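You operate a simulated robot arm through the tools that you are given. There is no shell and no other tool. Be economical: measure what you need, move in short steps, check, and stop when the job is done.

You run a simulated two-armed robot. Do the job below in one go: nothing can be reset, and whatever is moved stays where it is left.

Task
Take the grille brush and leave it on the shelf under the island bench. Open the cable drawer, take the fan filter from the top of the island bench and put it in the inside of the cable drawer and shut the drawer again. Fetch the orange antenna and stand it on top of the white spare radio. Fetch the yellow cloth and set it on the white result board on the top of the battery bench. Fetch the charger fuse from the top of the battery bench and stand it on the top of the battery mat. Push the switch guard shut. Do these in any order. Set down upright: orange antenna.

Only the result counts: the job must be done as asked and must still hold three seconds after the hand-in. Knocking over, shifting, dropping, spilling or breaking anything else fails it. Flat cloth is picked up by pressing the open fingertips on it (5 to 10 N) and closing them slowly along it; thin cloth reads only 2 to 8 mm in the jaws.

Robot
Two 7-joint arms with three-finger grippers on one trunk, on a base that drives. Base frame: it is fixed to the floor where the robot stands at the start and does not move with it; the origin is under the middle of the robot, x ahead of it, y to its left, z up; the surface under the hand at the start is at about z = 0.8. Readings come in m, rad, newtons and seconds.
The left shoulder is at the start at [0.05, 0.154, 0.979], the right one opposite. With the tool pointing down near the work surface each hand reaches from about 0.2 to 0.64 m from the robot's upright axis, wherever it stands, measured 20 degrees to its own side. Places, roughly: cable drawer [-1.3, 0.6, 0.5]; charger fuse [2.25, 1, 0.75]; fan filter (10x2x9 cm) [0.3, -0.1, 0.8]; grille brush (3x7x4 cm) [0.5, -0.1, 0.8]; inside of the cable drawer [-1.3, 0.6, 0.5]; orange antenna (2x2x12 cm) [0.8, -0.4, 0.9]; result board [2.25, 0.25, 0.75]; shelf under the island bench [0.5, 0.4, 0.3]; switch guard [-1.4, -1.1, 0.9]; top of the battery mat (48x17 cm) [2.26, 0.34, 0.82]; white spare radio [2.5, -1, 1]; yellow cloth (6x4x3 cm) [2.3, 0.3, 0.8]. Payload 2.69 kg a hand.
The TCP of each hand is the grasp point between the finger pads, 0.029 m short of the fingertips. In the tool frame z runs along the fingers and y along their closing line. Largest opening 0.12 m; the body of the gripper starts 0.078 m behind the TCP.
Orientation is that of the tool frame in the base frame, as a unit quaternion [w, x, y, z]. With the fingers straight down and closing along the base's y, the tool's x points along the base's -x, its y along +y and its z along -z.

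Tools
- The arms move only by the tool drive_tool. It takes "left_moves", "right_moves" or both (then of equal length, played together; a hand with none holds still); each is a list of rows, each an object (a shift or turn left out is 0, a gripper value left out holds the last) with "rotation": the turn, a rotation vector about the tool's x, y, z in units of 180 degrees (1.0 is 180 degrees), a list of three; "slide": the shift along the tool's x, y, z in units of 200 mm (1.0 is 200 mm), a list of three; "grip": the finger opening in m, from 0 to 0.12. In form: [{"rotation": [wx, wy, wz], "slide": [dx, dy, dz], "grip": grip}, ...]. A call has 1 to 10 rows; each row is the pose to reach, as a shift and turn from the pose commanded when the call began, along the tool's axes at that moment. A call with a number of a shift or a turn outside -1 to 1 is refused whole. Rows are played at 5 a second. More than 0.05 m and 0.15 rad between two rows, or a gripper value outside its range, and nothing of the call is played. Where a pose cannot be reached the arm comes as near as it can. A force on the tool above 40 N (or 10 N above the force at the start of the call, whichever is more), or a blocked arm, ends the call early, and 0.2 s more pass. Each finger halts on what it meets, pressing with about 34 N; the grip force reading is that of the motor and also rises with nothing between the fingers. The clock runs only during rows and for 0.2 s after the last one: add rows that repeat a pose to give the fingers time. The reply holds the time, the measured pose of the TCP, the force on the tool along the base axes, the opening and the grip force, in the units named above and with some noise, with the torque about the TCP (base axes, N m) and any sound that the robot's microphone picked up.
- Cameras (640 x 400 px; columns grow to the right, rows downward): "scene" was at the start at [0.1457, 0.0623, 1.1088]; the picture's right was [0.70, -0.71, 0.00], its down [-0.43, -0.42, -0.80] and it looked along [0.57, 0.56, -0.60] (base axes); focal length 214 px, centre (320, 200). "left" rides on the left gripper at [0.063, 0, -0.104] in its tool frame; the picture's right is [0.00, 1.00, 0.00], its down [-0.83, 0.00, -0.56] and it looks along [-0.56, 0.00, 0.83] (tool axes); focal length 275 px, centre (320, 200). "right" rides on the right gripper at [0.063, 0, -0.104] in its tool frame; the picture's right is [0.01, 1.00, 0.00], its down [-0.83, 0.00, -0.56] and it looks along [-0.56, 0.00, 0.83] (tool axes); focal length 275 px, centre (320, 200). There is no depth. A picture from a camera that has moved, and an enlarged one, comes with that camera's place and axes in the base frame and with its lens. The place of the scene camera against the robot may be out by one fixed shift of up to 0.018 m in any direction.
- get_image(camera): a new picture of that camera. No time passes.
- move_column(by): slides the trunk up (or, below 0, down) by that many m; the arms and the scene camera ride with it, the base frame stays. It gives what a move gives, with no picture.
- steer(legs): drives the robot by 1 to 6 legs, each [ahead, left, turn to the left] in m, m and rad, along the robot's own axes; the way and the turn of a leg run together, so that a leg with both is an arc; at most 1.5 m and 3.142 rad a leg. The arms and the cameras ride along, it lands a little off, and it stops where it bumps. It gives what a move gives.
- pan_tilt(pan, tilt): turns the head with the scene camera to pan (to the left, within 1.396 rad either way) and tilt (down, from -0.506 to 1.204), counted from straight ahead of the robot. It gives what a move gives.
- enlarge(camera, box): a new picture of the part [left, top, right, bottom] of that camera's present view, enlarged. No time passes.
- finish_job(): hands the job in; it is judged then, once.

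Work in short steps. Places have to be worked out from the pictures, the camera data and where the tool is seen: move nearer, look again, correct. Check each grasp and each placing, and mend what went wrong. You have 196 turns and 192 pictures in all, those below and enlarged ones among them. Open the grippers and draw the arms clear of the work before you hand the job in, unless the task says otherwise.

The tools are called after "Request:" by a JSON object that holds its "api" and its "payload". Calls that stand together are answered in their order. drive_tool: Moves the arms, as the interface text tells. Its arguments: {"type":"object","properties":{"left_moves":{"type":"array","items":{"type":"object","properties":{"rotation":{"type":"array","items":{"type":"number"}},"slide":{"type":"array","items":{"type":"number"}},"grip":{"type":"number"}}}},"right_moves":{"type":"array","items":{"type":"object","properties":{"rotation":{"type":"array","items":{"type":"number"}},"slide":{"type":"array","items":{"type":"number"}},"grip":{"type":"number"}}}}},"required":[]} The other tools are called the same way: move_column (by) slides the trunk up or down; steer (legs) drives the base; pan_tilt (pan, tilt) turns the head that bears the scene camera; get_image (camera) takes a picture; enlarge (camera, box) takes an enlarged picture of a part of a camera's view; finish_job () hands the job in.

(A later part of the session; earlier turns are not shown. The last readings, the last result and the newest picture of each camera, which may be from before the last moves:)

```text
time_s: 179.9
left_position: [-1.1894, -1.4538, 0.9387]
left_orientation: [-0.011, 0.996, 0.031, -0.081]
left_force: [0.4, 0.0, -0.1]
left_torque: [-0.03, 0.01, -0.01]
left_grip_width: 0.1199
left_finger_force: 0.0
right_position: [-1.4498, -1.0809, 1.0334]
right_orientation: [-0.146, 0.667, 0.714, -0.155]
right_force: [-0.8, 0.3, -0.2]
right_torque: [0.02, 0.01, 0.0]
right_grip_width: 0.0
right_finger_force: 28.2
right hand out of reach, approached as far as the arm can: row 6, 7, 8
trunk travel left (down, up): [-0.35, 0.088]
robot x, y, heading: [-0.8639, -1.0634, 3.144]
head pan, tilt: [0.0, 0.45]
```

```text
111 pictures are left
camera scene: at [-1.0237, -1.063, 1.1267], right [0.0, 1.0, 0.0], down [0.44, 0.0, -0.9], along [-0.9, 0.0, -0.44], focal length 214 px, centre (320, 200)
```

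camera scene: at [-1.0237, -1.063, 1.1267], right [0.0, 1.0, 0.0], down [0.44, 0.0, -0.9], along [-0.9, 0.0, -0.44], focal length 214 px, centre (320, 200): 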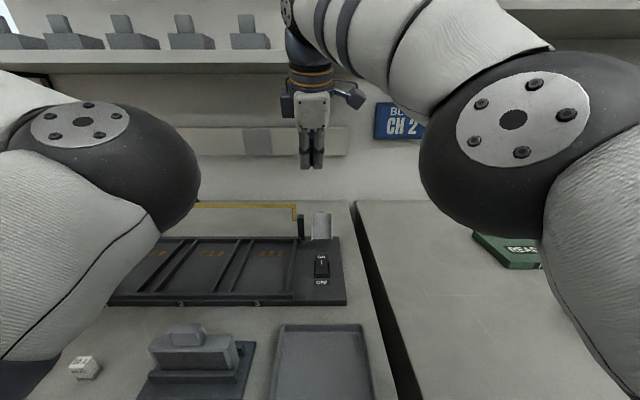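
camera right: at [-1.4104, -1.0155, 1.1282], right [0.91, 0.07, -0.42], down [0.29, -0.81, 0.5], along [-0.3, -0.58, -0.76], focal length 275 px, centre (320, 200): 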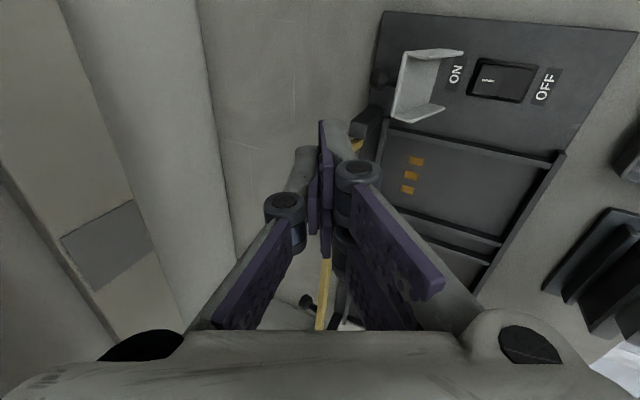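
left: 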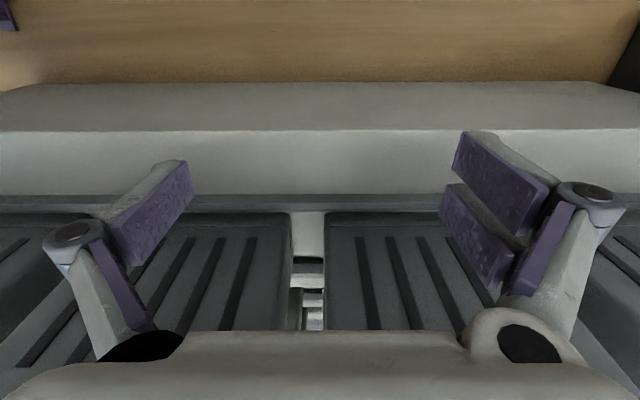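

The arm is at full stretch at this height. I raise the trunk so the hand can go lower relative to the shoulder.

Request:
{"api": "move_column", "payload": {"by": 0.085}}

Request:
{"api": "drive_tool", "payload": {"right_moves": [{"rotation": [0.04, 0, 0], "slide": [0, 0, 0.05]}, {"rotation": [0.08, 0, 0], "slide": [0.04, 0, 0.25]}, {"rotation": [0.08, 0, 0], "slide": [0.08, 0, 0.45]}, {"rotation": [0.08, 0, 0], "slide": [0.08, -0.1, 0.6]}, {"rotation": [0.08, 0, 0], "slide": [0.08, -0.1, 0.6]}]}}

Request:
{"api": "get_image", "payload": {"camera": "right"}}

Request:
{"api": "get_image", "payload": {"camera": "scene"}}

```text
time_s: 181.1
left_position: [-1.1897, -1.4536, 1.0221]
left_orientation: [-0.009, 0.996, 0.031, -0.08]
left_force: [-1.1, 1.3, -0.3]
left_torque: [-0.01, -0.03, -0.06]
left_grip_width: 0.1199
left_finger_force: 0.1
right_position: [-1.3625, -1.0799, 1.2859]
right_orientation: [-0.254, 0.635, 0.684, -0.255]
right_force: [-0.5, 0.2, 0.1]
right_torque: [0.02, -0.02, 0.01]
right_grip_width: 0.0001
right_finger_force: 28.6
trunk travel left (down, up): [-0.435, 0.003]
robot x, y, heading: [-0.862, -1.0645, 3.14]
head pan, tilt: [0.0, 0.45]
```

```text
time_s: 182.3
left_position: [-1.1895, -1.4532, 1.0231]
left_orientation: [-0.012, 0.996, 0.03, -0.082]
left_force: [-0.3, 0.7, -0.7]
left_torque: [-0.02, 0.01, 0.01]
left_grip_width: 0.12
left_finger_force: 0.0
right_position: [-1.4584, -1.0693, 1.2174]
right_orientation: [-0.332, 0.598, 0.646, -0.341]
right_force: [0.4, 0.0, 0.0]
right_torque: [0.02, 0.01, -0.01]
right_grip_width: 0.0001
right_finger_force: 28.4
trunk travel left (down, up): [-0.435, 0.003]
robot x, y, heading: [-0.8639, -1.0644, 3.139]
head pan, tilt: [0.0, 0.45]
```

```text
110 pictures are left
camera right: at [-1.3751, -1.0021, 1.2759], right [0.55, 0.06, -0.84], down [0.52, -0.81, 0.28], along [-0.66, -0.59, -0.47], focal length 275 px, centre (320, 200)
```

right: 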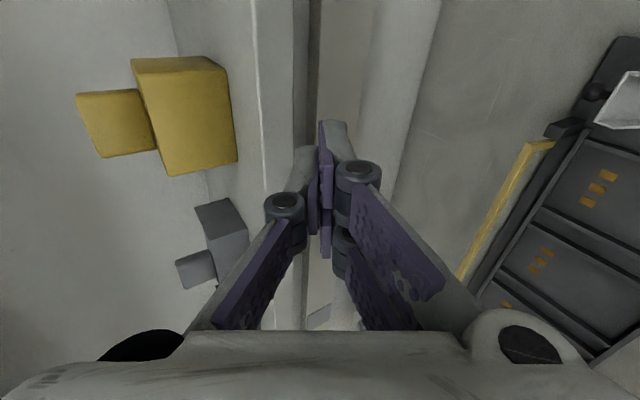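

```text
109 pictures are left
camera scene: at [-0.9514, -1.0628, 1.2249], right [0.0, 1.0, 0.0], down [0.43, 0.0, -0.9], along [-0.9, 0.0, -0.43], focal length 214 px, centre (320, 200)
```

scene: 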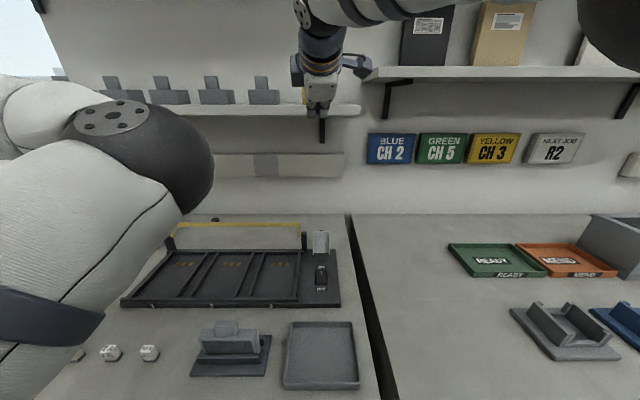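

Raising the trunk lifted the stretched hand a lot; it's now at z 1.22 near the wall shelf edge. I bring it straight down to about z 0.98 just behind the guard's top edge.

Request:
{"api": "drive_tool", "payload": {"right_moves": [{"slide": [0, 0.155, 0.11]}, {"slide": [0, 0.31, 0.225]}, {"slide": [0, 0.47, 0.34]}, {"slide": [0, 0.63, 0.455]}, {"slide": [0, 0.79, 0.57]}, {"slide": [0, 0.94, 0.69]}, {"slide": [0, 0.94, 0.69]}]}}

Request:
{"api": "get_image", "payload": {"camera": "right"}}

Request:
{"api": "get_image", "payload": {"camera": "scene"}}

```text
time_s: 183.9
left_position: [-1.1891, -1.4535, 1.0242]
left_orientation: [-0.011, 0.996, 0.031, -0.081]
left_force: [-0.2, 0.6, 0.2]
left_torque: [0.0, -0.01, -0.03]
left_grip_width: 0.12
left_finger_force: 0.0
right_position: [-1.4669, -1.0649, 0.9834]
right_orientation: [-0.331, 0.599, 0.645, -0.34]
right_force: [0.2, -0.5, 0.4]
right_torque: [0.0, -0.02, 0.0]
right_grip_width: 0.0
right_finger_force: 28.6
trunk travel left (down, up): [-0.435, 0.003]
robot x, y, heading: [-0.8631, -1.0659, 3.136]
head pan, tilt: [0.0, 0.45]
```

```text
108 pictures are left
camera right: at [-1.3838, -0.9975, 1.0421], right [0.55, 0.06, -0.84], down [0.52, -0.81, 0.28], along [-0.66, -0.59, -0.47], focal length 275 px, centre (320, 200)
```

right: 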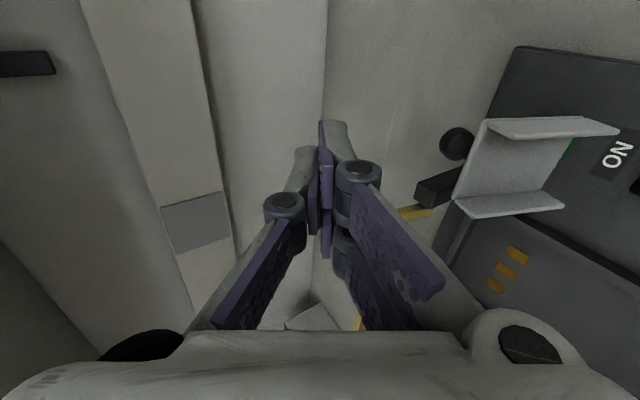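

```text
107 pictures are left
camera scene: at [-0.9519, -1.063, 1.2249], right [0.0, 1.0, 0.0], down [0.43, 0.0, -0.9], along [-0.9, 0.0, -0.43], focal length 214 px, centre (320, 200)
```

scene: 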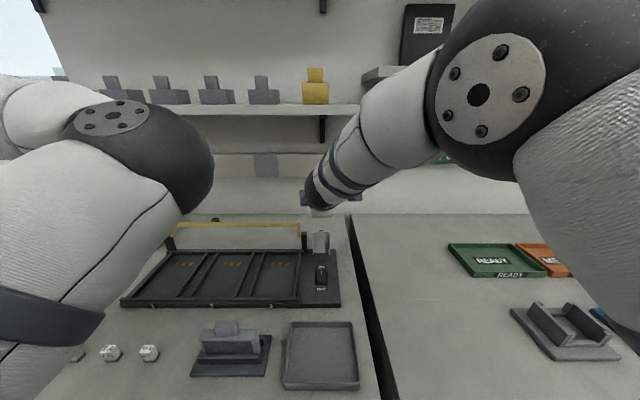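

The guard's top edge is at x ≈ −1.447, z ≈ 0.905. The fingers need to be steeper to get behind it, so I reduce the pitch to ~30° and shift a little further back.

Request:
{"api": "drive_tool", "payload": {"right_moves": [{"rotation": [-0.045, 0, 0], "slide": [0, -0.05, 0.04]}, {"rotation": [-0.09, 0, 0], "slide": [0, -0.1, 0.1]}, {"rotation": [-0.135, 0, 0], "slide": [0, -0.1, 0.13]}, {"rotation": [-0.15, 0, 0], "slide": [0, -0.1, 0.15]}, {"rotation": [-0.15, 0, 0], "slide": [0, -0.1, 0.15]}]}}

Request:
{"api": "get_image", "payload": {"camera": "right"}}

```text
time_s: 185.1
left_position: [-1.1893, -1.454, 1.0239]
left_orientation: [-0.012, 0.996, 0.03, -0.081]
left_force: [-0.4, 0.2, 0.5]
left_torque: [-0.02, 0.0, 0.0]
left_grip_width: 0.12
left_finger_force: 0.0
right_position: [-1.4853, -1.0575, 0.9778]
right_orientation: [-0.181, 0.66, 0.707, -0.179]
right_force: [0.0, -1.1, -0.3]
right_torque: [0.01, 0.01, 0.02]
right_grip_width: 0.0001
right_finger_force: 28.6
right hand out of reach, approached as far as the arm can: row 3, 4, 5
trunk travel left (down, up): [-0.435, 0.003]
robot x, y, heading: [-0.8652, -1.0642, 3.139]
head pan, tilt: [0.0, 0.45]
```

```text
106 pictures are left
camera right: at [-1.4381, -0.9932, 1.0703], right [0.87, 0.07, -0.49], down [0.33, -0.82, 0.46], along [-0.37, -0.57, -0.74], focal length 275 px, centre (320, 200)
```

right: 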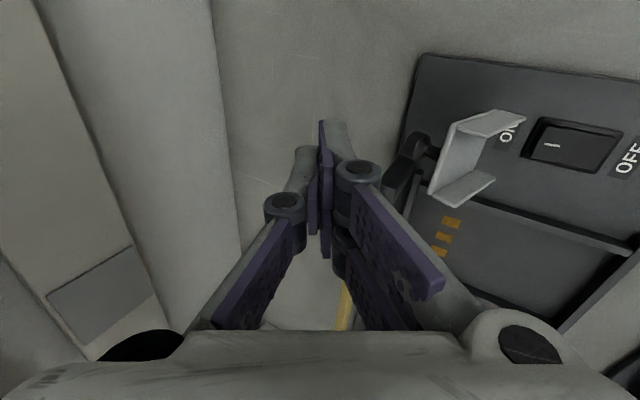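

The fingertips are behind the guard now. I lower them to z ≈ 0.875.

Request:
{"api": "drive_tool", "payload": {"right_moves": [{"slide": [-0.02, 0.055, 0.12]}, {"slide": [-0.04, 0.11, 0.24]}, {"slide": [-0.058, 0.165, 0.352]}, {"slide": [-0.058, 0.165, 0.352]}]}}

Request:
{"api": "get_image", "payload": {"camera": "right"}}

Request:
{"api": "enlarge", "payload": {"camera": "scene", "box": [220, 150, 420, 275]}}

```text
time_s: 186.1
left_position: [-1.1889, -1.4531, 1.0242]
left_orientation: [-0.012, 0.996, 0.031, -0.081]
left_force: [0.4, 0.4, 0.5]
left_torque: [-0.02, 0.01, -0.01]
left_grip_width: 0.12
left_finger_force: 0.1
right_position: [-1.4902, -1.0666, 0.901]
right_orientation: [-0.183, 0.659, 0.707, -0.18]
right_force: [-0.2, 0.2, -0.3]
right_torque: [0.0, 0.0, 0.02]
right_grip_width: 0.0
right_finger_force: 28.4
trunk travel left (down, up): [-0.435, 0.003]
robot x, y, heading: [-0.8613, -1.0624, 3.138]
head pan, tilt: [0.0, 0.45]
```

```text
105 pictures are left
camera right: at [-1.4426, -1.0033, 0.9924], right [0.87, 0.07, -0.5], down [0.33, -0.82, 0.46], along [-0.37, -0.57, -0.74], focal length 275 px, centre (320, 200)
```

right: 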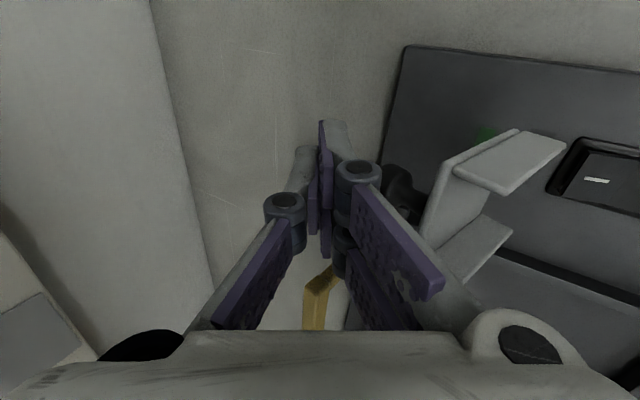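

```text
3.20 times, centred on (320, 212) of scene
camera zoom: at [-0.9521, -1.0629, 1.2248], right [0.0, 1.0, 0.0], down [0.44, 0.0, -0.9], along [-0.9, 0.0, -0.44], focal length 686 px, centre (320, 160)
```

zoom: 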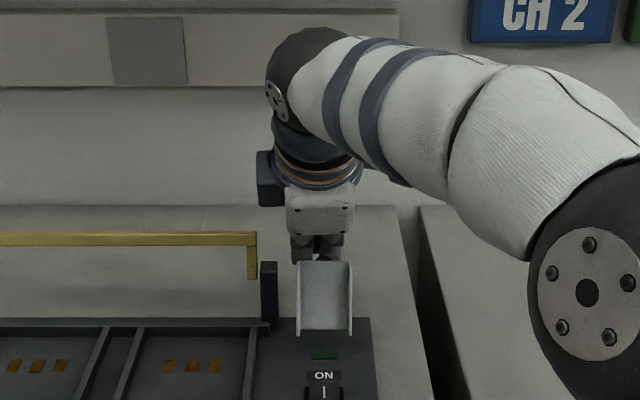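

The fingers are right behind the guard. I pull them toward me in small steps, watching the force.

Request:
{"api": "drive_tool", "payload": {"right_moves": [{"slide": [-0.01, 0.1305, -0.0738]}, {"slide": [-0.0175, 0.2175, -0.123]}, {"slide": [-0.02, 0.261, -0.1476]}, {"slide": [-0.024, 0.3045, -0.172]}, {"slide": [-0.028, 0.348, -0.197]}, {"slide": [-0.0315, 0.3915, -0.2214]}]}}

Request:
{"api": "get_image", "payload": {"camera": "right"}}

Request:
{"api": "enlarge", "payload": {"camera": "scene", "box": [220, 150, 420, 275]}}

```text
time_s: 187.5
left_position: [-1.1887, -1.4533, 1.0234]
left_orientation: [-0.012, 0.996, 0.03, -0.081]
left_force: [0.3, -0.6, -1.1]
left_torque: [0.0, 0.03, 0.02]
left_grip_width: 0.12
left_finger_force: 0.1
right_position: [-1.4003, -1.071, 0.8997]
right_orientation: [-0.183, 0.659, 0.707, -0.18]
right_force: [-1.3, 0.1, -0.5]
right_torque: [0.01, -0.03, -0.03]
right_grip_width: 0.0002
right_finger_force: 28.3
trunk travel left (down, up): [-0.435, 0.003]
robot x, y, heading: [-0.8621, -1.0658, 3.14]
head pan, tilt: [0.0, 0.45]
```

```text
103 pictures are left
camera right: at [-1.354, -1.0066, 0.9913], right [0.87, 0.07, -0.49], down [0.33, -0.82, 0.46], along [-0.37, -0.57, -0.74], focal length 275 px, centre (320, 200)
```

right: 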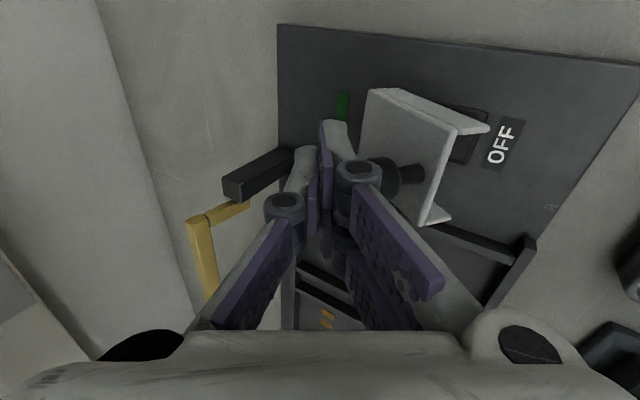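

```text
3.20 times, centred on (320, 212) of scene
camera zoom: at [-0.9522, -1.0631, 1.2248], right [0.0, 1.0, 0.0], down [0.44, 0.0, -0.9], along [-0.9, 0.0, -0.44], focal length 686 px, centre (320, 160)
```

zoom: 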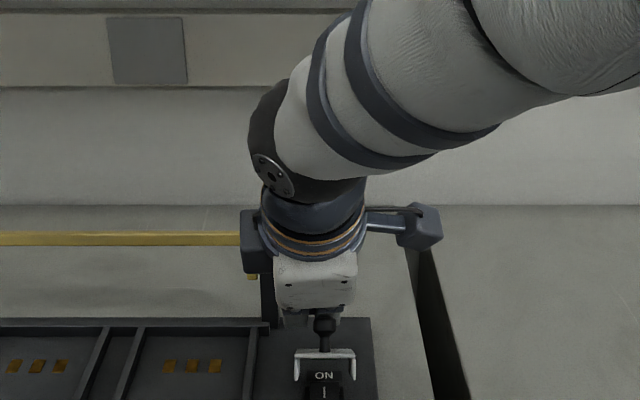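

The guard is swinging forward. I continue with an arc forward and down to press it shut.

Request:
{"api": "drive_tool", "payload": {"right_moves": [{"slide": [-0.005, 0.0993, -0.0274]}, {"slide": [-0.008, 0.167, -0.0084]}, {"slide": [-0.01, 0.227, 0.0155]}, {"slide": [-0.012, 0.268, 0.049]}, {"slide": [-0.012, 0.306, 0.0855]}]}}

Request:
{"api": "get_image", "payload": {"camera": "right"}}

Request:
{"api": "enlarge", "payload": {"camera": "scene", "box": [220, 150, 420, 275]}}

```text
time_s: 188.7
left_position: [-1.1905, -1.4531, 1.0223]
left_orientation: [-0.011, 0.996, 0.03, -0.081]
left_force: [0.7, -0.1, -0.4]
left_torque: [0.05, 0.0, 0.02]
left_grip_width: 0.1199
left_finger_force: 0.0
right_position: [-1.3678, -1.0652, 0.8694]
right_orientation: [-0.188, 0.659, 0.703, -0.192]
right_force: [-7.8, 3.7, 16.5]
right_torque: [0.19, -0.14, 0.1]
right_grip_width: 0.0002
right_finger_force: 28.4
trunk travel left (down, up): [-0.435, 0.003]
robot x, y, heading: [-0.8613, -1.0603, 3.139]
head pan, tilt: [0.0, 0.45]
stopped in row 5 (right hand): the force on the tool passed its limit at 46 N (the readings are from after the stop); the commanded pose is now the measured one
```

```text
101 pictures are left
camera right: at [-1.317, -1.0015, 0.959], right [0.85, 0.06, -0.52], down [0.34, -0.82, 0.46], along [-0.39, -0.57, -0.72], focal length 275 px, centre (320, 200)
```

right: 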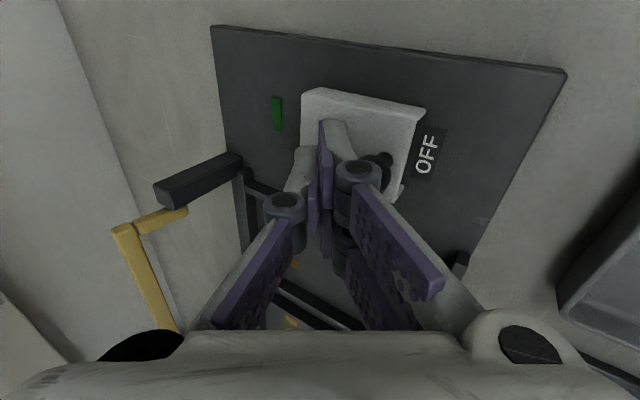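

```text
3.20 times, centred on (320, 212) of scene
camera zoom: at [-0.9531, -1.0625, 1.2246], right [0.0, 1.0, 0.0], down [0.44, 0.0, -0.9], along [-0.9, 0.0, -0.44], focal length 686 px, centre (320, 160)
```

zoom: 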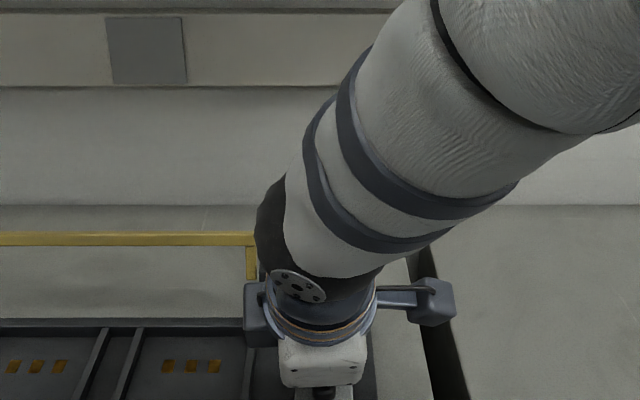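

The guard looks pressed down over the switch. I lift straight up and check.

Request:
{"api": "drive_tool", "payload": {"right_moves": [{"slide": [0, -0.1, -0.175]}, {"slide": [0, -0.2, -0.35]}, {"slide": [0, -0.294, -0.523]}]}}

Request:
{"api": "get_image", "payload": {"camera": "right"}}

```text
time_s: 189.5
left_position: [-1.189, -1.4523, 1.0235]
left_orientation: [-0.011, 0.996, 0.03, -0.081]
left_force: [0.7, 0.8, -0.4]
left_torque: [0.0, 0.04, -0.02]
left_grip_width: 0.12
left_finger_force: 0.1
right_position: [-1.3584, -1.0679, 0.9886]
right_orientation: [-0.187, 0.659, 0.704, -0.19]
right_force: [0.1, 0.2, 0.6]
right_torque: [0.02, -0.01, -0.02]
right_grip_width: 0.0003
right_finger_force: 28.7
trunk travel left (down, up): [-0.435, 0.003]
robot x, y, heading: [-0.8615, -1.0643, 3.138]
head pan, tilt: [0.0, 0.45]
```

```text
99 pictures are left
camera right: at [-1.3104, -1.0046, 1.0802], right [0.86, 0.07, -0.51], down [0.34, -0.82, 0.46], along [-0.39, -0.57, -0.72], focal length 275 px, centre (320, 200)
```

right: 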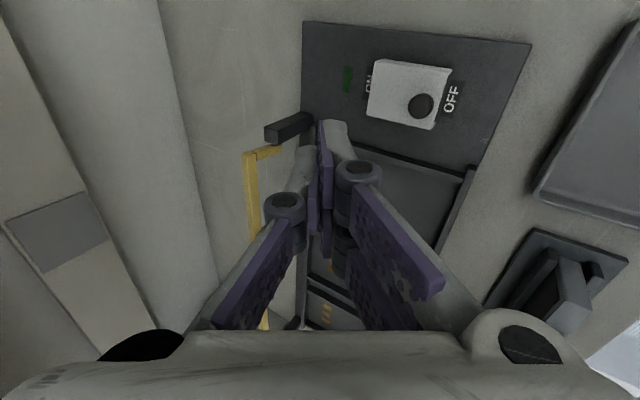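

The guard is shut over the switch. I back away, restore the trunk height and bring the right hand back toward a plain downward pose.

Request:
{"api": "steer", "payload": {"legs": [[-0.45, 0, 0]]}}

Request:
{"api": "drive_tool", "payload": {"right_moves": [{"rotation": [-0.045, 0, 0], "grip": 0.06}, {"rotation": [-0.09, 0, 0]}, {"rotation": [-0.135, 0, 0]}, {"rotation": [-0.172, 0, 0]}, {"rotation": [-0.172, 0, 0]}]}}

Request:
{"api": "drive_tool", "payload": {"right_moves": [{"rotation": [0, 0, 0.045]}, {"rotation": [0, 0, 0.09]}, {"rotation": [0, 0, 0.135]}, {"rotation": [0, 0, 0.18]}, {"rotation": [0, 0, 0.225]}, {"rotation": [0, 0, 0.27]}, {"rotation": [0, 0, 0.315]}, {"rotation": [0, 0, 0.36]}, {"rotation": [0, 0, 0.405]}, {"rotation": [0, 0, 0.45]}]}}

```text
time_s: 192.2
left_position: [-0.7409, -1.454, 1.0226]
left_orientation: [-0.012, 0.996, 0.029, -0.082]
left_force: [0.6, 0.4, -0.6]
left_torque: [0.0, 0.03, 0.01]
left_grip_width: 0.1199
left_finger_force: 0.0
right_position: [-0.9102, -1.0692, 0.9897]
right_orientation: [-0.187, 0.66, 0.703, -0.188]
right_force: [-0.4, -0.1, -0.3]
right_torque: [0.02, 0.03, 0.02]
right_grip_width: 0.0
right_finger_force: 29.0
trunk travel left (down, up): [-0.435, 0.003]
robot x, y, heading: [-0.4119, -1.0621, 3.141]
head pan, tilt: [0.0, 0.45]
```

```text
time_s: 193.4
left_position: [-0.7408, -1.4527, 1.0228]
left_orientation: [-0.012, 0.996, 0.028, -0.082]
left_force: [1.4, 0.0, -0.2]
left_torque: [0.03, -0.01, -0.01]
left_grip_width: 0.12
left_finger_force: 0.0
right_position: [-0.9087, -1.0698, 0.9889]
right_orientation: [-0.004, 0.685, 0.729, 0.006]
right_force: [-0.1, 0.0, -0.1]
right_torque: [0.01, 0.0, 0.03]
right_grip_width: 0.0603
right_finger_force: 0.1
trunk travel left (down, up): [-0.435, 0.003]
robot x, y, heading: [-0.4142, -1.0678, 3.131]
head pan, tilt: [0.0, 0.45]
```

```text
time_s: 195.6
left_position: [-0.7424, -1.4527, 1.023]
left_orientation: [-0.011, 0.996, 0.028, -0.081]
left_force: [0.0, -0.6, 0.3]
left_torque: [0.0, 0.0, 0.01]
left_grip_width: 0.1199
left_finger_force: 0.1
right_position: [-0.9114, -1.0699, 0.9892]
right_orientation: [-0.007, 0.994, 0.107, 0.002]
right_force: [-0.1, -0.6, -0.1]
right_torque: [-0.02, 0.01, 0.03]
right_grip_width: 0.0599
right_finger_force: 0.1
trunk travel left (down, up): [-0.435, 0.003]
robot x, y, heading: [-0.4143, -1.0632, 3.14]
head pan, tilt: [0.0, 0.45]
```

Request:
{"api": "drive_tool", "payload": {"right_moves": [{"rotation": [0, 0, 0.034]}, {"rotation": [0, 0, 0.068]}, {"rotation": [0, 0, 0.068]}]}}

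Request:
{"api": "drive_tool", "payload": {"right_moves": [{"rotation": [0, -0.042, 0]}, {"rotation": [0, -0.084, 0]}, {"rotation": [0, -0.126, 0]}, {"rotation": [0, -0.168, 0]}, {"rotation": [0, -0.21, 0]}, {"rotation": [0, -0.25, 0]}, {"rotation": [0, -0.25, 0]}]}}

Request:
{"api": "steer", "payload": {"legs": [[0, 0, -1.571], [0, -0.6, 0]]}}

Request:
{"api": "pan_tilt", "payload": {"pan": -0.5, "tilt": 0.5}}

Request:
{"api": "get_image", "payload": {"camera": "scene"}}

```text
time_s: 196.4
left_position: [-0.7399, -1.4541, 1.0233]
left_orientation: [-0.012, 0.996, 0.028, -0.081]
left_force: [-1.1, 0.6, 0.7]
left_torque: [0.0, -0.02, -0.01]
left_grip_width: 0.12
left_finger_force: 0.1
right_position: [-0.9104, -1.0694, 0.9897]
right_orientation: [-0.007, 1.0, 0.001, 0.001]
right_force: [-0.2, 0.6, -0.2]
right_torque: [-0.02, 0.0, 0.03]
right_grip_width: 0.0598
right_finger_force: 0.1
trunk travel left (down, up): [-0.435, 0.003]
robot x, y, heading: [-0.4103, -1.0647, 3.134]
head pan, tilt: [0.0, 0.45]
```

```text
time_s: 198.0
left_position: [-0.7415, -1.4535, 1.0231]
left_orientation: [-0.012, 0.996, 0.028, -0.08]
left_force: [0.5, 0.5, -0.3]
left_torque: [0.0, 0.01, 0.02]
left_grip_width: 0.1201
left_finger_force: 0.0
right_position: [-0.9114, -1.065, 0.9843]
right_orientation: [0.002, 0.927, -0.005, -0.374]
right_force: [-0.1, -0.4, 0.7]
right_torque: [0.02, 0.0, -0.03]
right_grip_width: 0.06
right_finger_force: 0.2
trunk travel left (down, up): [-0.435, 0.003]
robot x, y, heading: [-0.409, -1.066, 3.14]
head pan, tilt: [0.0, 0.45]
```

```text
time_s: 206.9
left_position: [-0.196, -0.7424, 1.0234]
left_orientation: [-0.066, 0.719, -0.691, -0.048]
left_force: [0.4, 0.5, 0.2]
left_torque: [-0.01, 0.04, -0.01]
left_grip_width: 0.1201
left_finger_force: 0.0
right_position: [0.1931, -0.5794, 0.9865]
right_orientation: [0.27, -0.649, 0.661, 0.263]
right_force: [0.6, -0.6, 0.1]
right_torque: [-0.01, -0.02, -0.01]
right_grip_width: 0.06
right_finger_force: 0.1
trunk travel left (down, up): [-0.435, 0.003]
robot x, y, heading: [0.1867, -1.078, 1.548]
head pan, tilt: [0.0, 0.45]
```

```text
time_s: 207.9
left_position: [-0.1969, -0.742, 1.0241]
left_orientation: [-0.066, 0.719, -0.691, -0.048]
left_force: [0.7, -0.8, -0.4]
left_torque: [0.0, 0.0, 0.01]
left_grip_width: 0.12
left_finger_force: 0.1
right_position: [0.194, -0.5776, 0.9882]
right_orientation: [0.268, -0.647, 0.663, 0.265]
right_force: [-0.8, 0.2, 0.1]
right_torque: [0.01, 0.0, 0.01]
right_grip_width: 0.0598
right_finger_force: 0.0
trunk travel left (down, up): [-0.435, 0.003]
robot x, y, heading: [0.1881, -1.0772, 1.553]
head pan, tilt: [-0.499, 0.499]
```

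```text
98 pictures are left
camera scene: at [0.1954, -0.9783, 1.2558], right [1.0, -0.02, 0.0], down [0.0, -0.12, -0.99], along [0.02, 0.99, -0.12], focal length 214 px, centre (320, 200)
```

scene: 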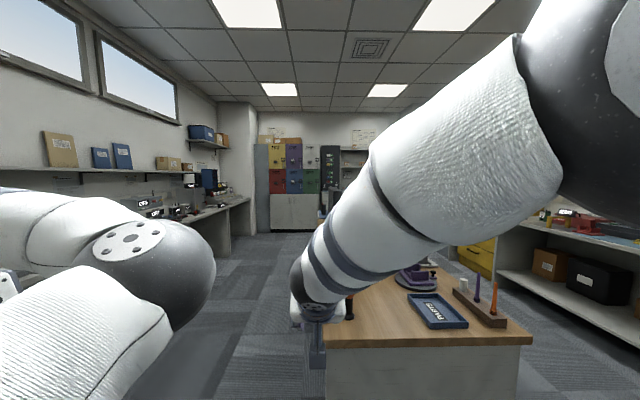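

The head is held off by the raised arm, but the view is clear enough: the orange antenna stands at the near end of the brown block, about (0.72, −0.40). I recentre the head and slide right 0.5 m.

Request:
{"api": "pan_tilt", "payload": {"pan": 0.0, "tilt": 0.2}}

Request:
{"api": "steer", "payload": {"legs": [[0, -0.5, 0.02]]}}

Request:
{"api": "get_image", "payload": {"camera": "scene"}}

Request:
{"api": "get_image", "payload": {"camera": "right"}}

```text
time_s: 208.8
left_position: [-0.1956, -0.742, 1.0223]
left_orientation: [-0.066, 0.719, -0.69, -0.048]
left_force: [-0.2, 0.9, -0.1]
left_torque: [0.01, 0.01, 0.03]
left_grip_width: 0.1199
left_finger_force: 0.1
right_position: [0.1933, -0.5785, 0.9873]
right_orientation: [0.268, -0.647, 0.663, 0.264]
right_force: [0.0, -0.2, -0.5]
right_torque: [0.02, -0.01, -0.05]
right_grip_width: 0.0599
right_finger_force: 0.1
trunk travel left (down, up): [-0.435, 0.003]
robot x, y, heading: [0.1857, -1.0764, 1.551]
head pan, tilt: [0.0, 0.201]
```

```text
time_s: 213.2
left_position: [0.3063, -0.7548, 1.0225]
left_orientation: [-0.065, 0.725, -0.684, -0.049]
left_force: [0.6, -0.2, 0.5]
left_torque: [0.01, 0.05, 0.03]
left_grip_width: 0.12
left_finger_force: 0.2
right_position: [0.6932, -0.586, 0.9859]
right_orientation: [0.266, -0.652, 0.658, 0.267]
right_force: [0.4, -0.6, 0.1]
right_torque: [-0.01, 0.04, 0.01]
right_grip_width: 0.06
right_finger_force: 0.0
trunk travel left (down, up): [-0.435, 0.003]
robot x, y, heading: [0.6895, -1.0842, 1.556]
head pan, tilt: [0.0, 0.201]
```

```text
97 pictures are left
camera scene: at [0.6998, -0.9855, 1.2564], right [1.0, 0.01, 0.0], down [0.0, -0.11, -0.99], along [-0.01, 0.99, -0.11], focal length 214 px, centre (320, 200)
```

scene: 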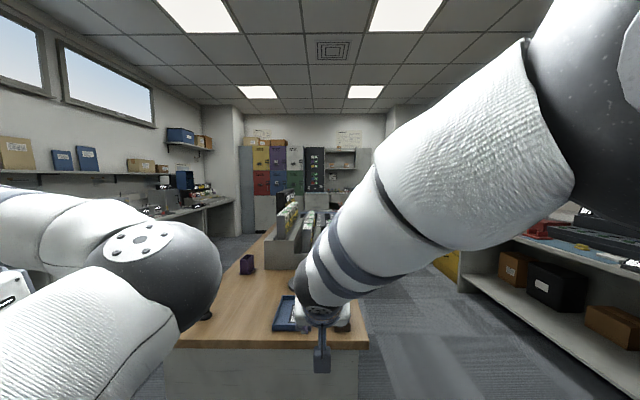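

```text
96 pictures are left
camera right: at [0.6934, -0.7036, 1.0168], right [-1.0, 0.0, 0.0], down [0.0, 0.21, 0.98], along [0.0, 0.98, -0.21], focal length 275 px, centre (320, 200)
```

right: 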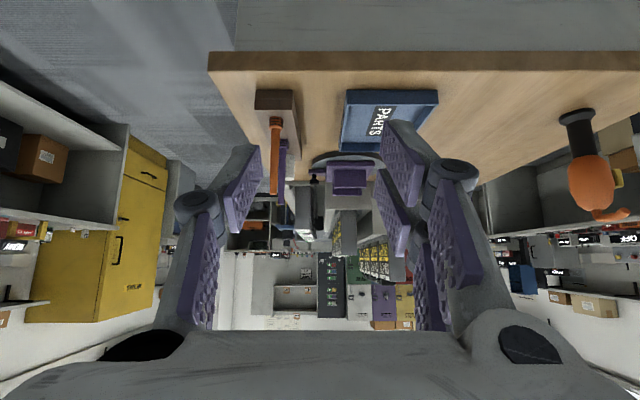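

The antenna is at about x 0.75, y −0.38, with its top at z ≈ 0.94. I approach to a pre-grasp point in front of it and look again.

Request:
{"api": "drive_tool", "payload": {"right_moves": [{"slide": [-0.057, -0.071, 0.176]}, {"slide": [-0.113, -0.142, 0.352]}, {"slide": [-0.17, -0.213, 0.53]}, {"slide": [-0.227, -0.283, 0.705]}, {"slide": [-0.227, -0.283, 0.705]}]}}

Request:
{"api": "get_image", "payload": {"camera": "right"}}

```text
time_s: 214.4
left_position: [0.306, -0.7551, 1.023]
left_orientation: [-0.065, 0.724, -0.685, -0.05]
left_force: [-0.2, -0.4, -0.2]
left_torque: [-0.03, 0.01, 0.02]
left_grip_width: 0.1198
left_finger_force: 0.0
right_position: [0.7506, -0.4564, 0.9183]
right_orientation: [0.268, -0.653, 0.657, 0.267]
right_force: [0.5, 0.0, 0.0]
right_torque: [-0.01, 0.02, -0.02]
right_grip_width: 0.0602
right_finger_force: 0.1
trunk travel left (down, up): [-0.435, 0.003]
robot x, y, heading: [0.6887, -1.0852, 1.559]
head pan, tilt: [0.0, 0.201]
```

```text
95 pictures are left
camera right: at [0.7501, -0.5744, 0.9487], right [-1.0, 0.0, 0.0], down [0.0, 0.21, 0.98], along [0.0, 0.98, -0.21], focal length 275 px, centre (320, 200)
```

right: 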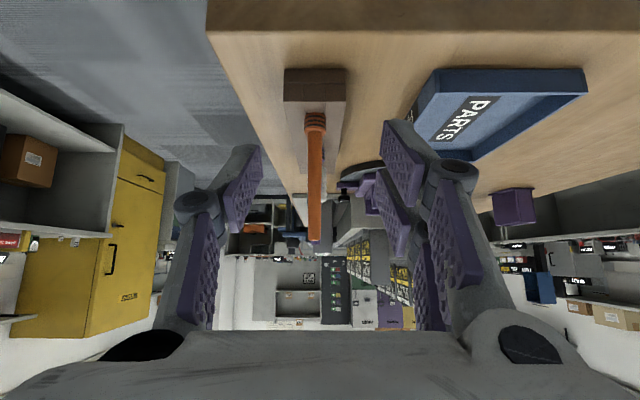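

Refined: antenna at (0.754, −0.36), visible from z 0.83 to 0.934. I move in at z ≈ 0.90 and close.

Request:
{"api": "drive_tool", "payload": {"right_moves": [{"slide": [-0.1, -0.018, 0.14]}, {"slide": [-0.2, -0.018, 0.28]}, {"slide": [-0.286, -0.018, 0.4]}, {"slide": [-0.286, -0.018, 0.4], "grip": 0.0}, {"slide": [-0.286, -0.018, 0.4], "grip": 0.0}, {"slide": [-0.286, -0.018, 0.4], "grip": 0.0}]}}

Request:
{"api": "get_image", "payload": {"camera": "right"}}

```text
time_s: 215.8
left_position: [0.3063, -0.7541, 1.0232]
left_orientation: [-0.066, 0.725, -0.684, -0.05]
left_force: [0.0, 0.4, 0.6]
left_torque: [0.03, -0.01, 0.02]
left_grip_width: 0.12
left_finger_force: 0.2
right_position: [0.756, -0.3893, 0.9046]
right_orientation: [0.265, -0.653, 0.658, 0.266]
right_force: [-0.2, -0.9, -0.3]
right_torque: [0.01, 0.01, -0.02]
right_grip_width: 0.0
right_finger_force: 28.8
right hand out of reach, approached as far as the arm can: row 3, 4, 5, 6
trunk travel left (down, up): [-0.435, 0.003]
robot x, y, heading: [0.6949, -1.0848, 1.564]
head pan, tilt: [0.0, 0.201]
```

```text
94 pictures are left
camera right: at [0.756, -0.5067, 0.9361], right [-1.0, 0.0, 0.0], down [0.0, 0.21, 0.98], along [0.0, 0.98, -0.21], focal length 275 px, centre (320, 200)
```

right: 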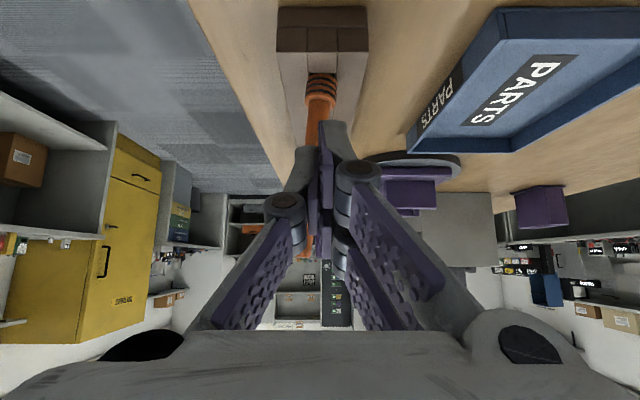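

The arm was at its limit and closed just short. I reopen and let the base bring it 3 cm closer.

Request:
{"api": "drive_tool", "payload": {"right_moves": [{"grip": 0.06}, {"grip": 0.06}, {"grip": 0.06}]}}

Request:
{"api": "steer", "payload": {"legs": [[0.035, 0, 0]]}}

Request:
{"api": "get_image", "payload": {"camera": "right"}}

```text
time_s: 216.6
left_position: [0.3059, -0.7545, 1.0245]
left_orientation: [-0.066, 0.724, -0.685, -0.049]
left_force: [-0.8, 0.1, -0.2]
left_torque: [-0.03, 0.0, 0.02]
left_grip_width: 0.1198
left_finger_force: 0.1
right_position: [0.7564, -0.3878, 0.9052]
right_orientation: [0.267, -0.653, 0.657, 0.267]
right_force: [-0.1, -0.1, -0.4]
right_torque: [0.0, -0.01, 0.02]
right_grip_width: 0.0601
right_finger_force: 0.1
trunk travel left (down, up): [-0.435, 0.003]
robot x, y, heading: [0.6892, -1.0862, 1.564]
head pan, tilt: [0.0, 0.201]
```

```text
time_s: 217.5
left_position: [0.3073, -0.7185, 1.0227]
left_orientation: [-0.065, 0.724, -0.685, -0.049]
left_force: [-0.4, 0.1, 0.0]
left_torque: [-0.03, -0.01, 0.0]
left_grip_width: 0.1199
left_finger_force: 0.0
right_position: [0.7574, -0.3524, 0.906]
right_orientation: [0.266, -0.653, 0.657, 0.266]
right_force: [0.0, -0.2, -0.5]
right_torque: [0.01, -0.05, -0.03]
right_grip_width: 0.0601
right_finger_force: 0.1
trunk travel left (down, up): [-0.435, 0.003]
robot x, y, heading: [0.695, -1.0478, 1.564]
head pan, tilt: [0.0, 0.201]
```

```text
93 pictures are left
camera right: at [0.7568, -0.4702, 0.9358], right [-1.0, 0.0, 0.0], down [0.0, 0.21, 0.98], along [0.0, 0.98, -0.21], focal length 275 px, centre (320, 200)
```

right: 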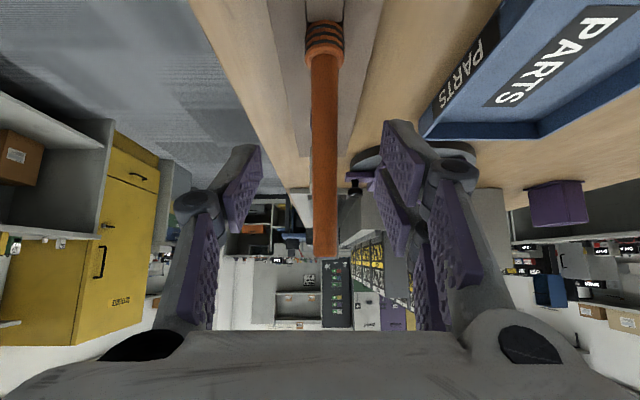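

Antenna is centred between the pads. I lower 1.5 cm and close.

Request:
{"api": "drive_tool", "payload": {"right_moves": [{"slide": [0.052, 0, 0.054]}, {"slide": [0.052, 0, 0.054], "grip": 0.0}, {"slide": [0.052, 0, 0.054], "grip": 0.0}, {"slide": [0.052, 0, 0.054], "grip": 0.0}]}}

Request:
{"api": "get_image", "payload": {"camera": "right"}}

```text
time_s: 218.5
left_position: [0.3062, -0.7191, 1.0232]
left_orientation: [-0.066, 0.724, -0.685, -0.048]
left_force: [0.9, 0.3, 0.2]
left_torque: [0.0, 0.01, 0.02]
left_grip_width: 0.1199
left_finger_force: 0.0
right_position: [0.7573, -0.3518, 0.8909]
right_orientation: [0.266, -0.652, 0.658, 0.267]
right_force: [-6.4, 1.9, -0.6]
right_torque: [0.11, 0.49, -0.03]
right_grip_width: 0.0085
right_finger_force: 33.8
trunk travel left (down, up): [-0.435, 0.003]
robot x, y, heading: [0.6944, -1.0478, 1.558]
head pan, tilt: [0.0, 0.201]
```

```text
92 pictures are left
camera right: at [0.7569, -0.4708, 0.9209], right [-1.0, 0.0, 0.0], down [0.0, 0.21, 0.98], along [0.0, 0.98, -0.21], focal length 275 px, centre (320, 200)
```

right: 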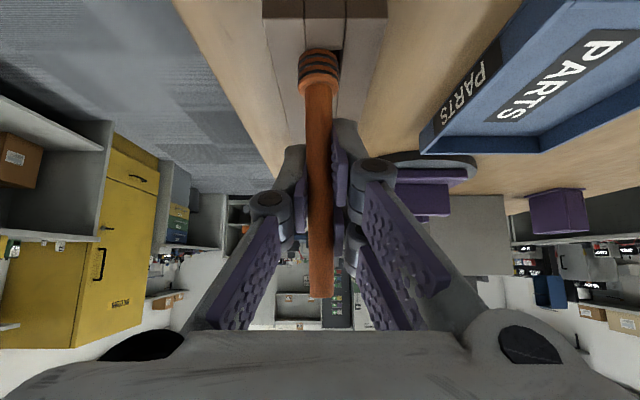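

Gripped (8.5 mm shaft). I lift slowly straight up out of the block.

Request:
{"api": "drive_tool", "payload": {"right_moves": [{"slide": [-0.07, 0, -0.0725]}, {"slide": [-0.14, 0, -0.145]}, {"slide": [-0.21, 0, -0.2175]}, {"slide": [-0.28, 0, -0.29]}]}}

Request:
{"api": "get_image", "payload": {"camera": "right"}}

```text
time_s: 219.5
left_position: [0.3075, -0.7198, 1.0239]
left_orientation: [-0.065, 0.724, -0.685, -0.049]
left_force: [-0.3, 0.1, -0.4]
left_torque: [0.0, -0.02, -0.01]
left_grip_width: 0.12
left_finger_force: 0.1
right_position: [0.7578, -0.3556, 0.9733]
right_orientation: [0.267, -0.652, 0.657, 0.266]
right_force: [0.6, -0.5, -0.1]
right_torque: [0.0, 0.02, 0.01]
right_grip_width: 0.0083
right_finger_force: 33.6
trunk travel left (down, up): [-0.435, 0.003]
robot x, y, heading: [0.6907, -1.0493, 1.56]
head pan, tilt: [0.0, 0.201]
```

```text
91 pictures are left
camera right: at [0.7574, -0.4737, 1.0039], right [-1.0, 0.0, 0.0], down [0.0, 0.21, 0.98], along [0.0, 0.98, -0.21], focal length 275 px, centre (320, 200)
```

right: 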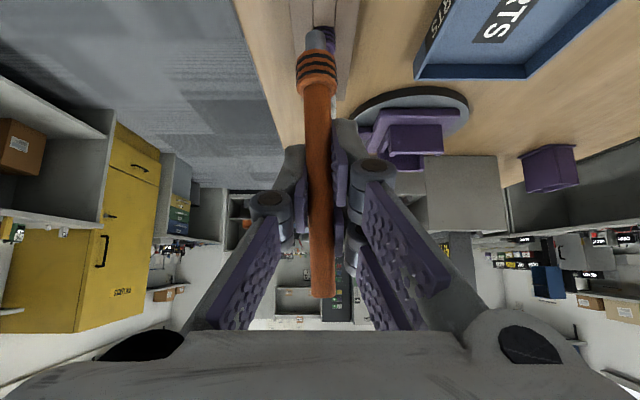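

The antenna is out, with a short plug at its foot. I back off, turn to face the far wall and look at the white radio.

Request:
{"api": "steer", "payload": {"legs": [[-0.15, 0, 0], [0, 0, -1.56], [0.5, 0, 0]]}}

Request:
{"api": "pan_tilt", "payload": {"pan": 0.2, "tilt": 0.2}}

Request:
{"api": "get_image", "payload": {"camera": "scene"}}

Request:
{"api": "get_image", "payload": {"camera": "right"}}

```text
time_s: 227.3
left_position: [1.5245, -0.8792, 1.0228]
left_orientation: [0.081, 0.01, 0.997, -0.015]
left_force: [0.5, 0.3, 0.3]
left_torque: [-0.01, 0.05, -0.01]
left_grip_width: 0.1199
left_finger_force: 0.1
right_position: [1.854, -1.3567, 0.9734]
right_orientation: [0.376, 0.038, 0.926, -0.014]
right_force: [0.4, -0.9, -0.3]
right_torque: [0.01, 0.02, 0.03]
right_grip_width: 0.0084
right_finger_force: 34.3
trunk travel left (down, up): [-0.435, 0.003]
robot x, y, heading: [1.1689, -1.2421, -0.083]
head pan, tilt: [0.0, 0.201]
```

```text
time_s: 228.0
left_position: [1.5239, -0.8798, 1.023]
left_orientation: [0.081, 0.01, 0.997, -0.015]
left_force: [-0.6, -0.2, 0.2]
left_torque: [0.0, 0.01, 0.02]
left_grip_width: 0.1201
left_finger_force: 0.0
right_position: [1.8534, -1.3573, 0.9742]
right_orientation: [0.378, 0.038, 0.925, -0.014]
right_force: [0.2, 0.1, -0.3]
right_torque: [0.02, 0.02, 0.03]
right_grip_width: 0.0089
right_finger_force: 34.1
trunk travel left (down, up): [-0.435, 0.003]
robot x, y, heading: [1.1682, -1.2414, -0.085]
head pan, tilt: [0.201, 0.201]
```

```text
90 pictures are left
camera scene: at [1.2723, -1.2298, 1.248], right [0.12, -0.99, 0.0], down [-0.2, -0.02, -0.98], along [0.97, 0.12, -0.2], focal length 214 px, centre (320, 200)
```

scene: 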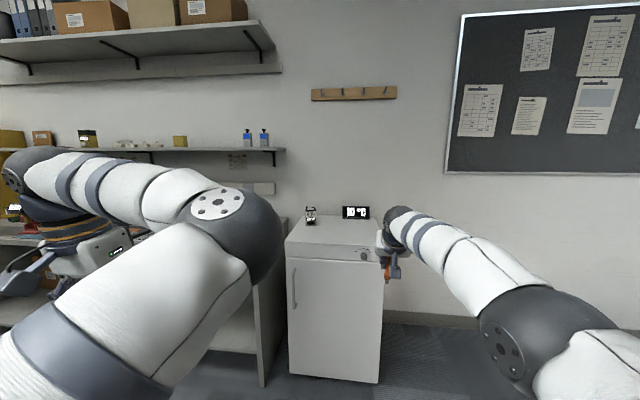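

```text
89 pictures are left
camera right: at [1.7369, -1.3477, 1.0034], right [0.08, 1.0, 0.0], down [0.21, -0.02, 0.98], along [0.98, -0.08, -0.21], focal length 275 px, centre (320, 200)
```

right: 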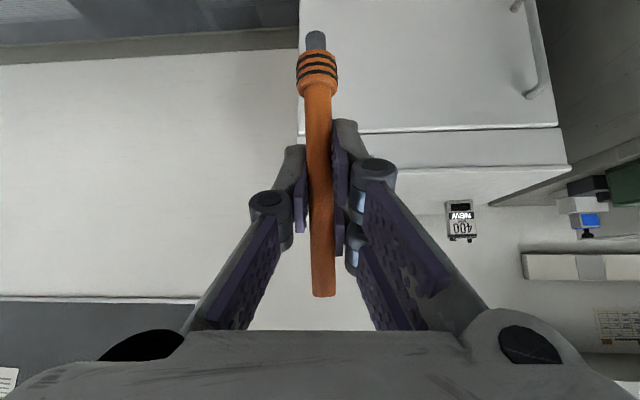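

Request:
{"api": "enlarge", "payload": {"camera": "scene", "box": [270, 190, 410, 278]}}

Request:
{"api": "enlarge", "payload": {"camera": "right", "box": [400, 120, 560, 270]}}

```text
4.55 times, centred on (340, 234) of scene
camera zoom: at [1.2723, -1.2298, 1.248], right [0.12, -0.99, 0.0], down [-0.2, -0.02, -0.98], along [0.97, 0.12, -0.2], focal length 975 px, centre (229, 46)
```

zoom: 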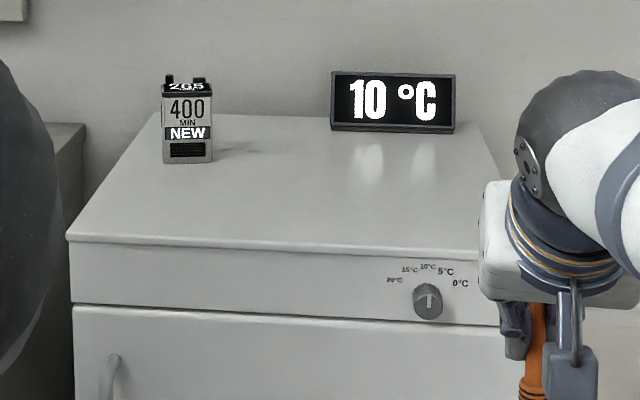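

```text
2.67 times, centred on (480, 195) of right
camera zoom: at [1.7369, -1.3477, 1.0034], right [0.08, 1.0, 0.0], down [0.21, -0.02, 0.98], along [0.98, -0.08, -0.21], focal length 734 px, centre (-107, 213)
```

zoom: 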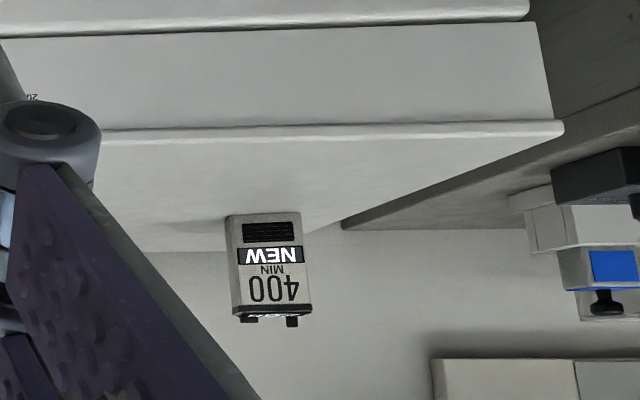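

The radio is the small pale box at about (2.52, −1.016), standing on the fridge top (z ≈ 0.84), its own top at z ≈ 0.94. I draw the hand back and up, straighten the heading and drive up near it.

Request:
{"api": "drive_tool", "payload": {"right_moves": [{"slide": [0.028, 0, -0.185]}, {"slide": [0.056, 0, -0.37]}, {"slide": [0.085, 0, -0.555]}, {"slide": [0.113, 0, -0.74]}, {"slide": [0.113, 0, -0.74]}]}}

Request:
{"api": "steer", "payload": {"legs": [[0, 0, 0.085], [0, 0.27, 0], [0.62, 0, 0]]}}

Request:
{"api": "get_image", "payload": {"camera": "right"}}

Request:
{"api": "get_image", "payload": {"camera": "scene"}}

```text
time_s: 229.2
left_position: [1.5257, -0.8811, 1.0218]
left_orientation: [0.08, 0.009, 0.997, -0.014]
left_force: [-0.4, 0.8, 0.4]
left_torque: [0.06, -0.01, 0.01]
left_grip_width: 0.1196
left_finger_force: 0.0
right_position: [1.7369, -1.3478, 1.0613]
right_orientation: [0.376, 0.038, 0.926, -0.015]
right_force: [0.0, -0.3, 0.7]
right_torque: [0.0, 0.01, 0.04]
right_grip_width: 0.0088
right_finger_force: 34.4
trunk travel left (down, up): [-0.435, 0.003]
robot x, y, heading: [1.1665, -1.2442, -0.083]
head pan, tilt: [0.201, 0.201]
```

```text
time_s: 235.5
left_position: [2.1373, -0.5792, 1.0228]
left_orientation: [0.083, -0.035, 0.996, -0.011]
left_force: [0.3, 0.5, 0.0]
left_torque: [-0.06, 0.01, -0.01]
left_grip_width: 0.12
left_finger_force: 0.0
right_position: [2.3916, -1.0281, 1.0631]
right_orientation: [0.377, -0.003, 0.926, 0.002]
right_force: [0.4, -0.6, -0.1]
right_torque: [0.04, -0.01, 0.02]
right_grip_width: 0.0086
right_finger_force: 33.9
trunk travel left (down, up): [-0.435, 0.003]
robot x, y, heading: [1.8149, -0.9706, 0.007]
head pan, tilt: [0.201, 0.201]
```

```text
86 pictures are left
camera right: at [2.2735, -1.0291, 1.0927], right [-0.01, 1.0, 0.0], down [0.21, 0.0, 0.98], along [0.98, 0.01, -0.21], focal length 275 px, centre (320, 200)
```

right: 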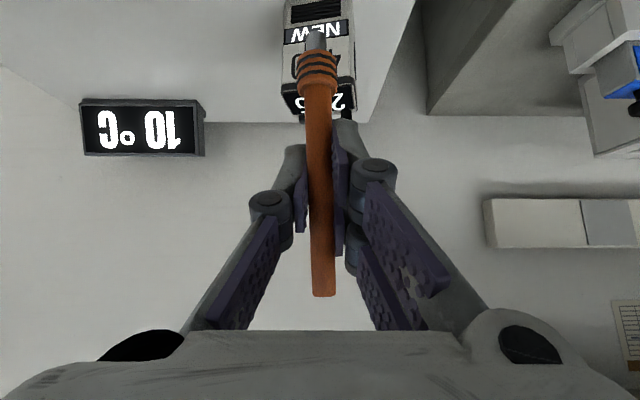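

```text
85 pictures are left
camera scene: at [1.9168, -0.9505, 1.248], right [0.21, -0.98, 0.0], down [-0.2, -0.04, -0.98], along [0.96, 0.2, -0.2], focal length 214 px, centre (320, 200)
```

scene: 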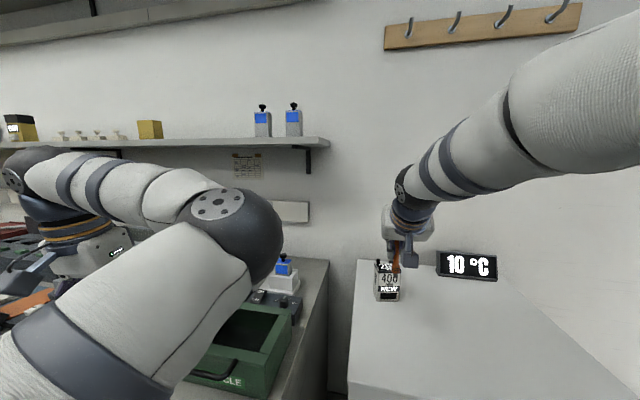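

Request:
{"api": "enlarge", "payload": {"camera": "right", "box": [240, 0, 400, 130]}}

Request:
{"api": "enlarge", "payload": {"camera": "scene", "box": [220, 90, 420, 330]}}

```text
3.08 times, centred on (320, 65) of right
camera zoom: at [2.2735, -1.0291, 1.0927], right [-0.01, 1.0, 0.0], down [0.21, 0.0, 0.98], along [0.98, 0.01, -0.21], focal length 847 px, centre (320, 615)
```

zoom: 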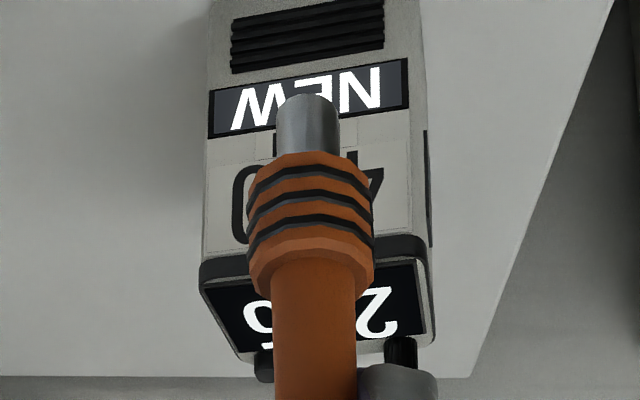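

```text
1.67 times, centred on (320, 210) of scene
camera zoom: at [1.9168, -0.9505, 1.248], right [0.21, -0.98, 0.0], down [-0.2, -0.04, -0.98], along [0.96, 0.2, -0.2], focal length 358 px, centre (320, 183)
```

zoom: 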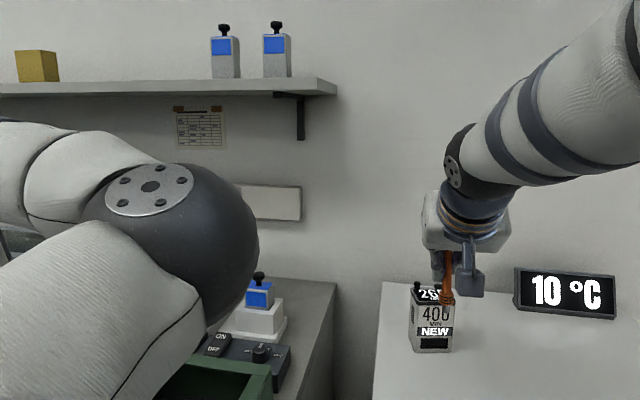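

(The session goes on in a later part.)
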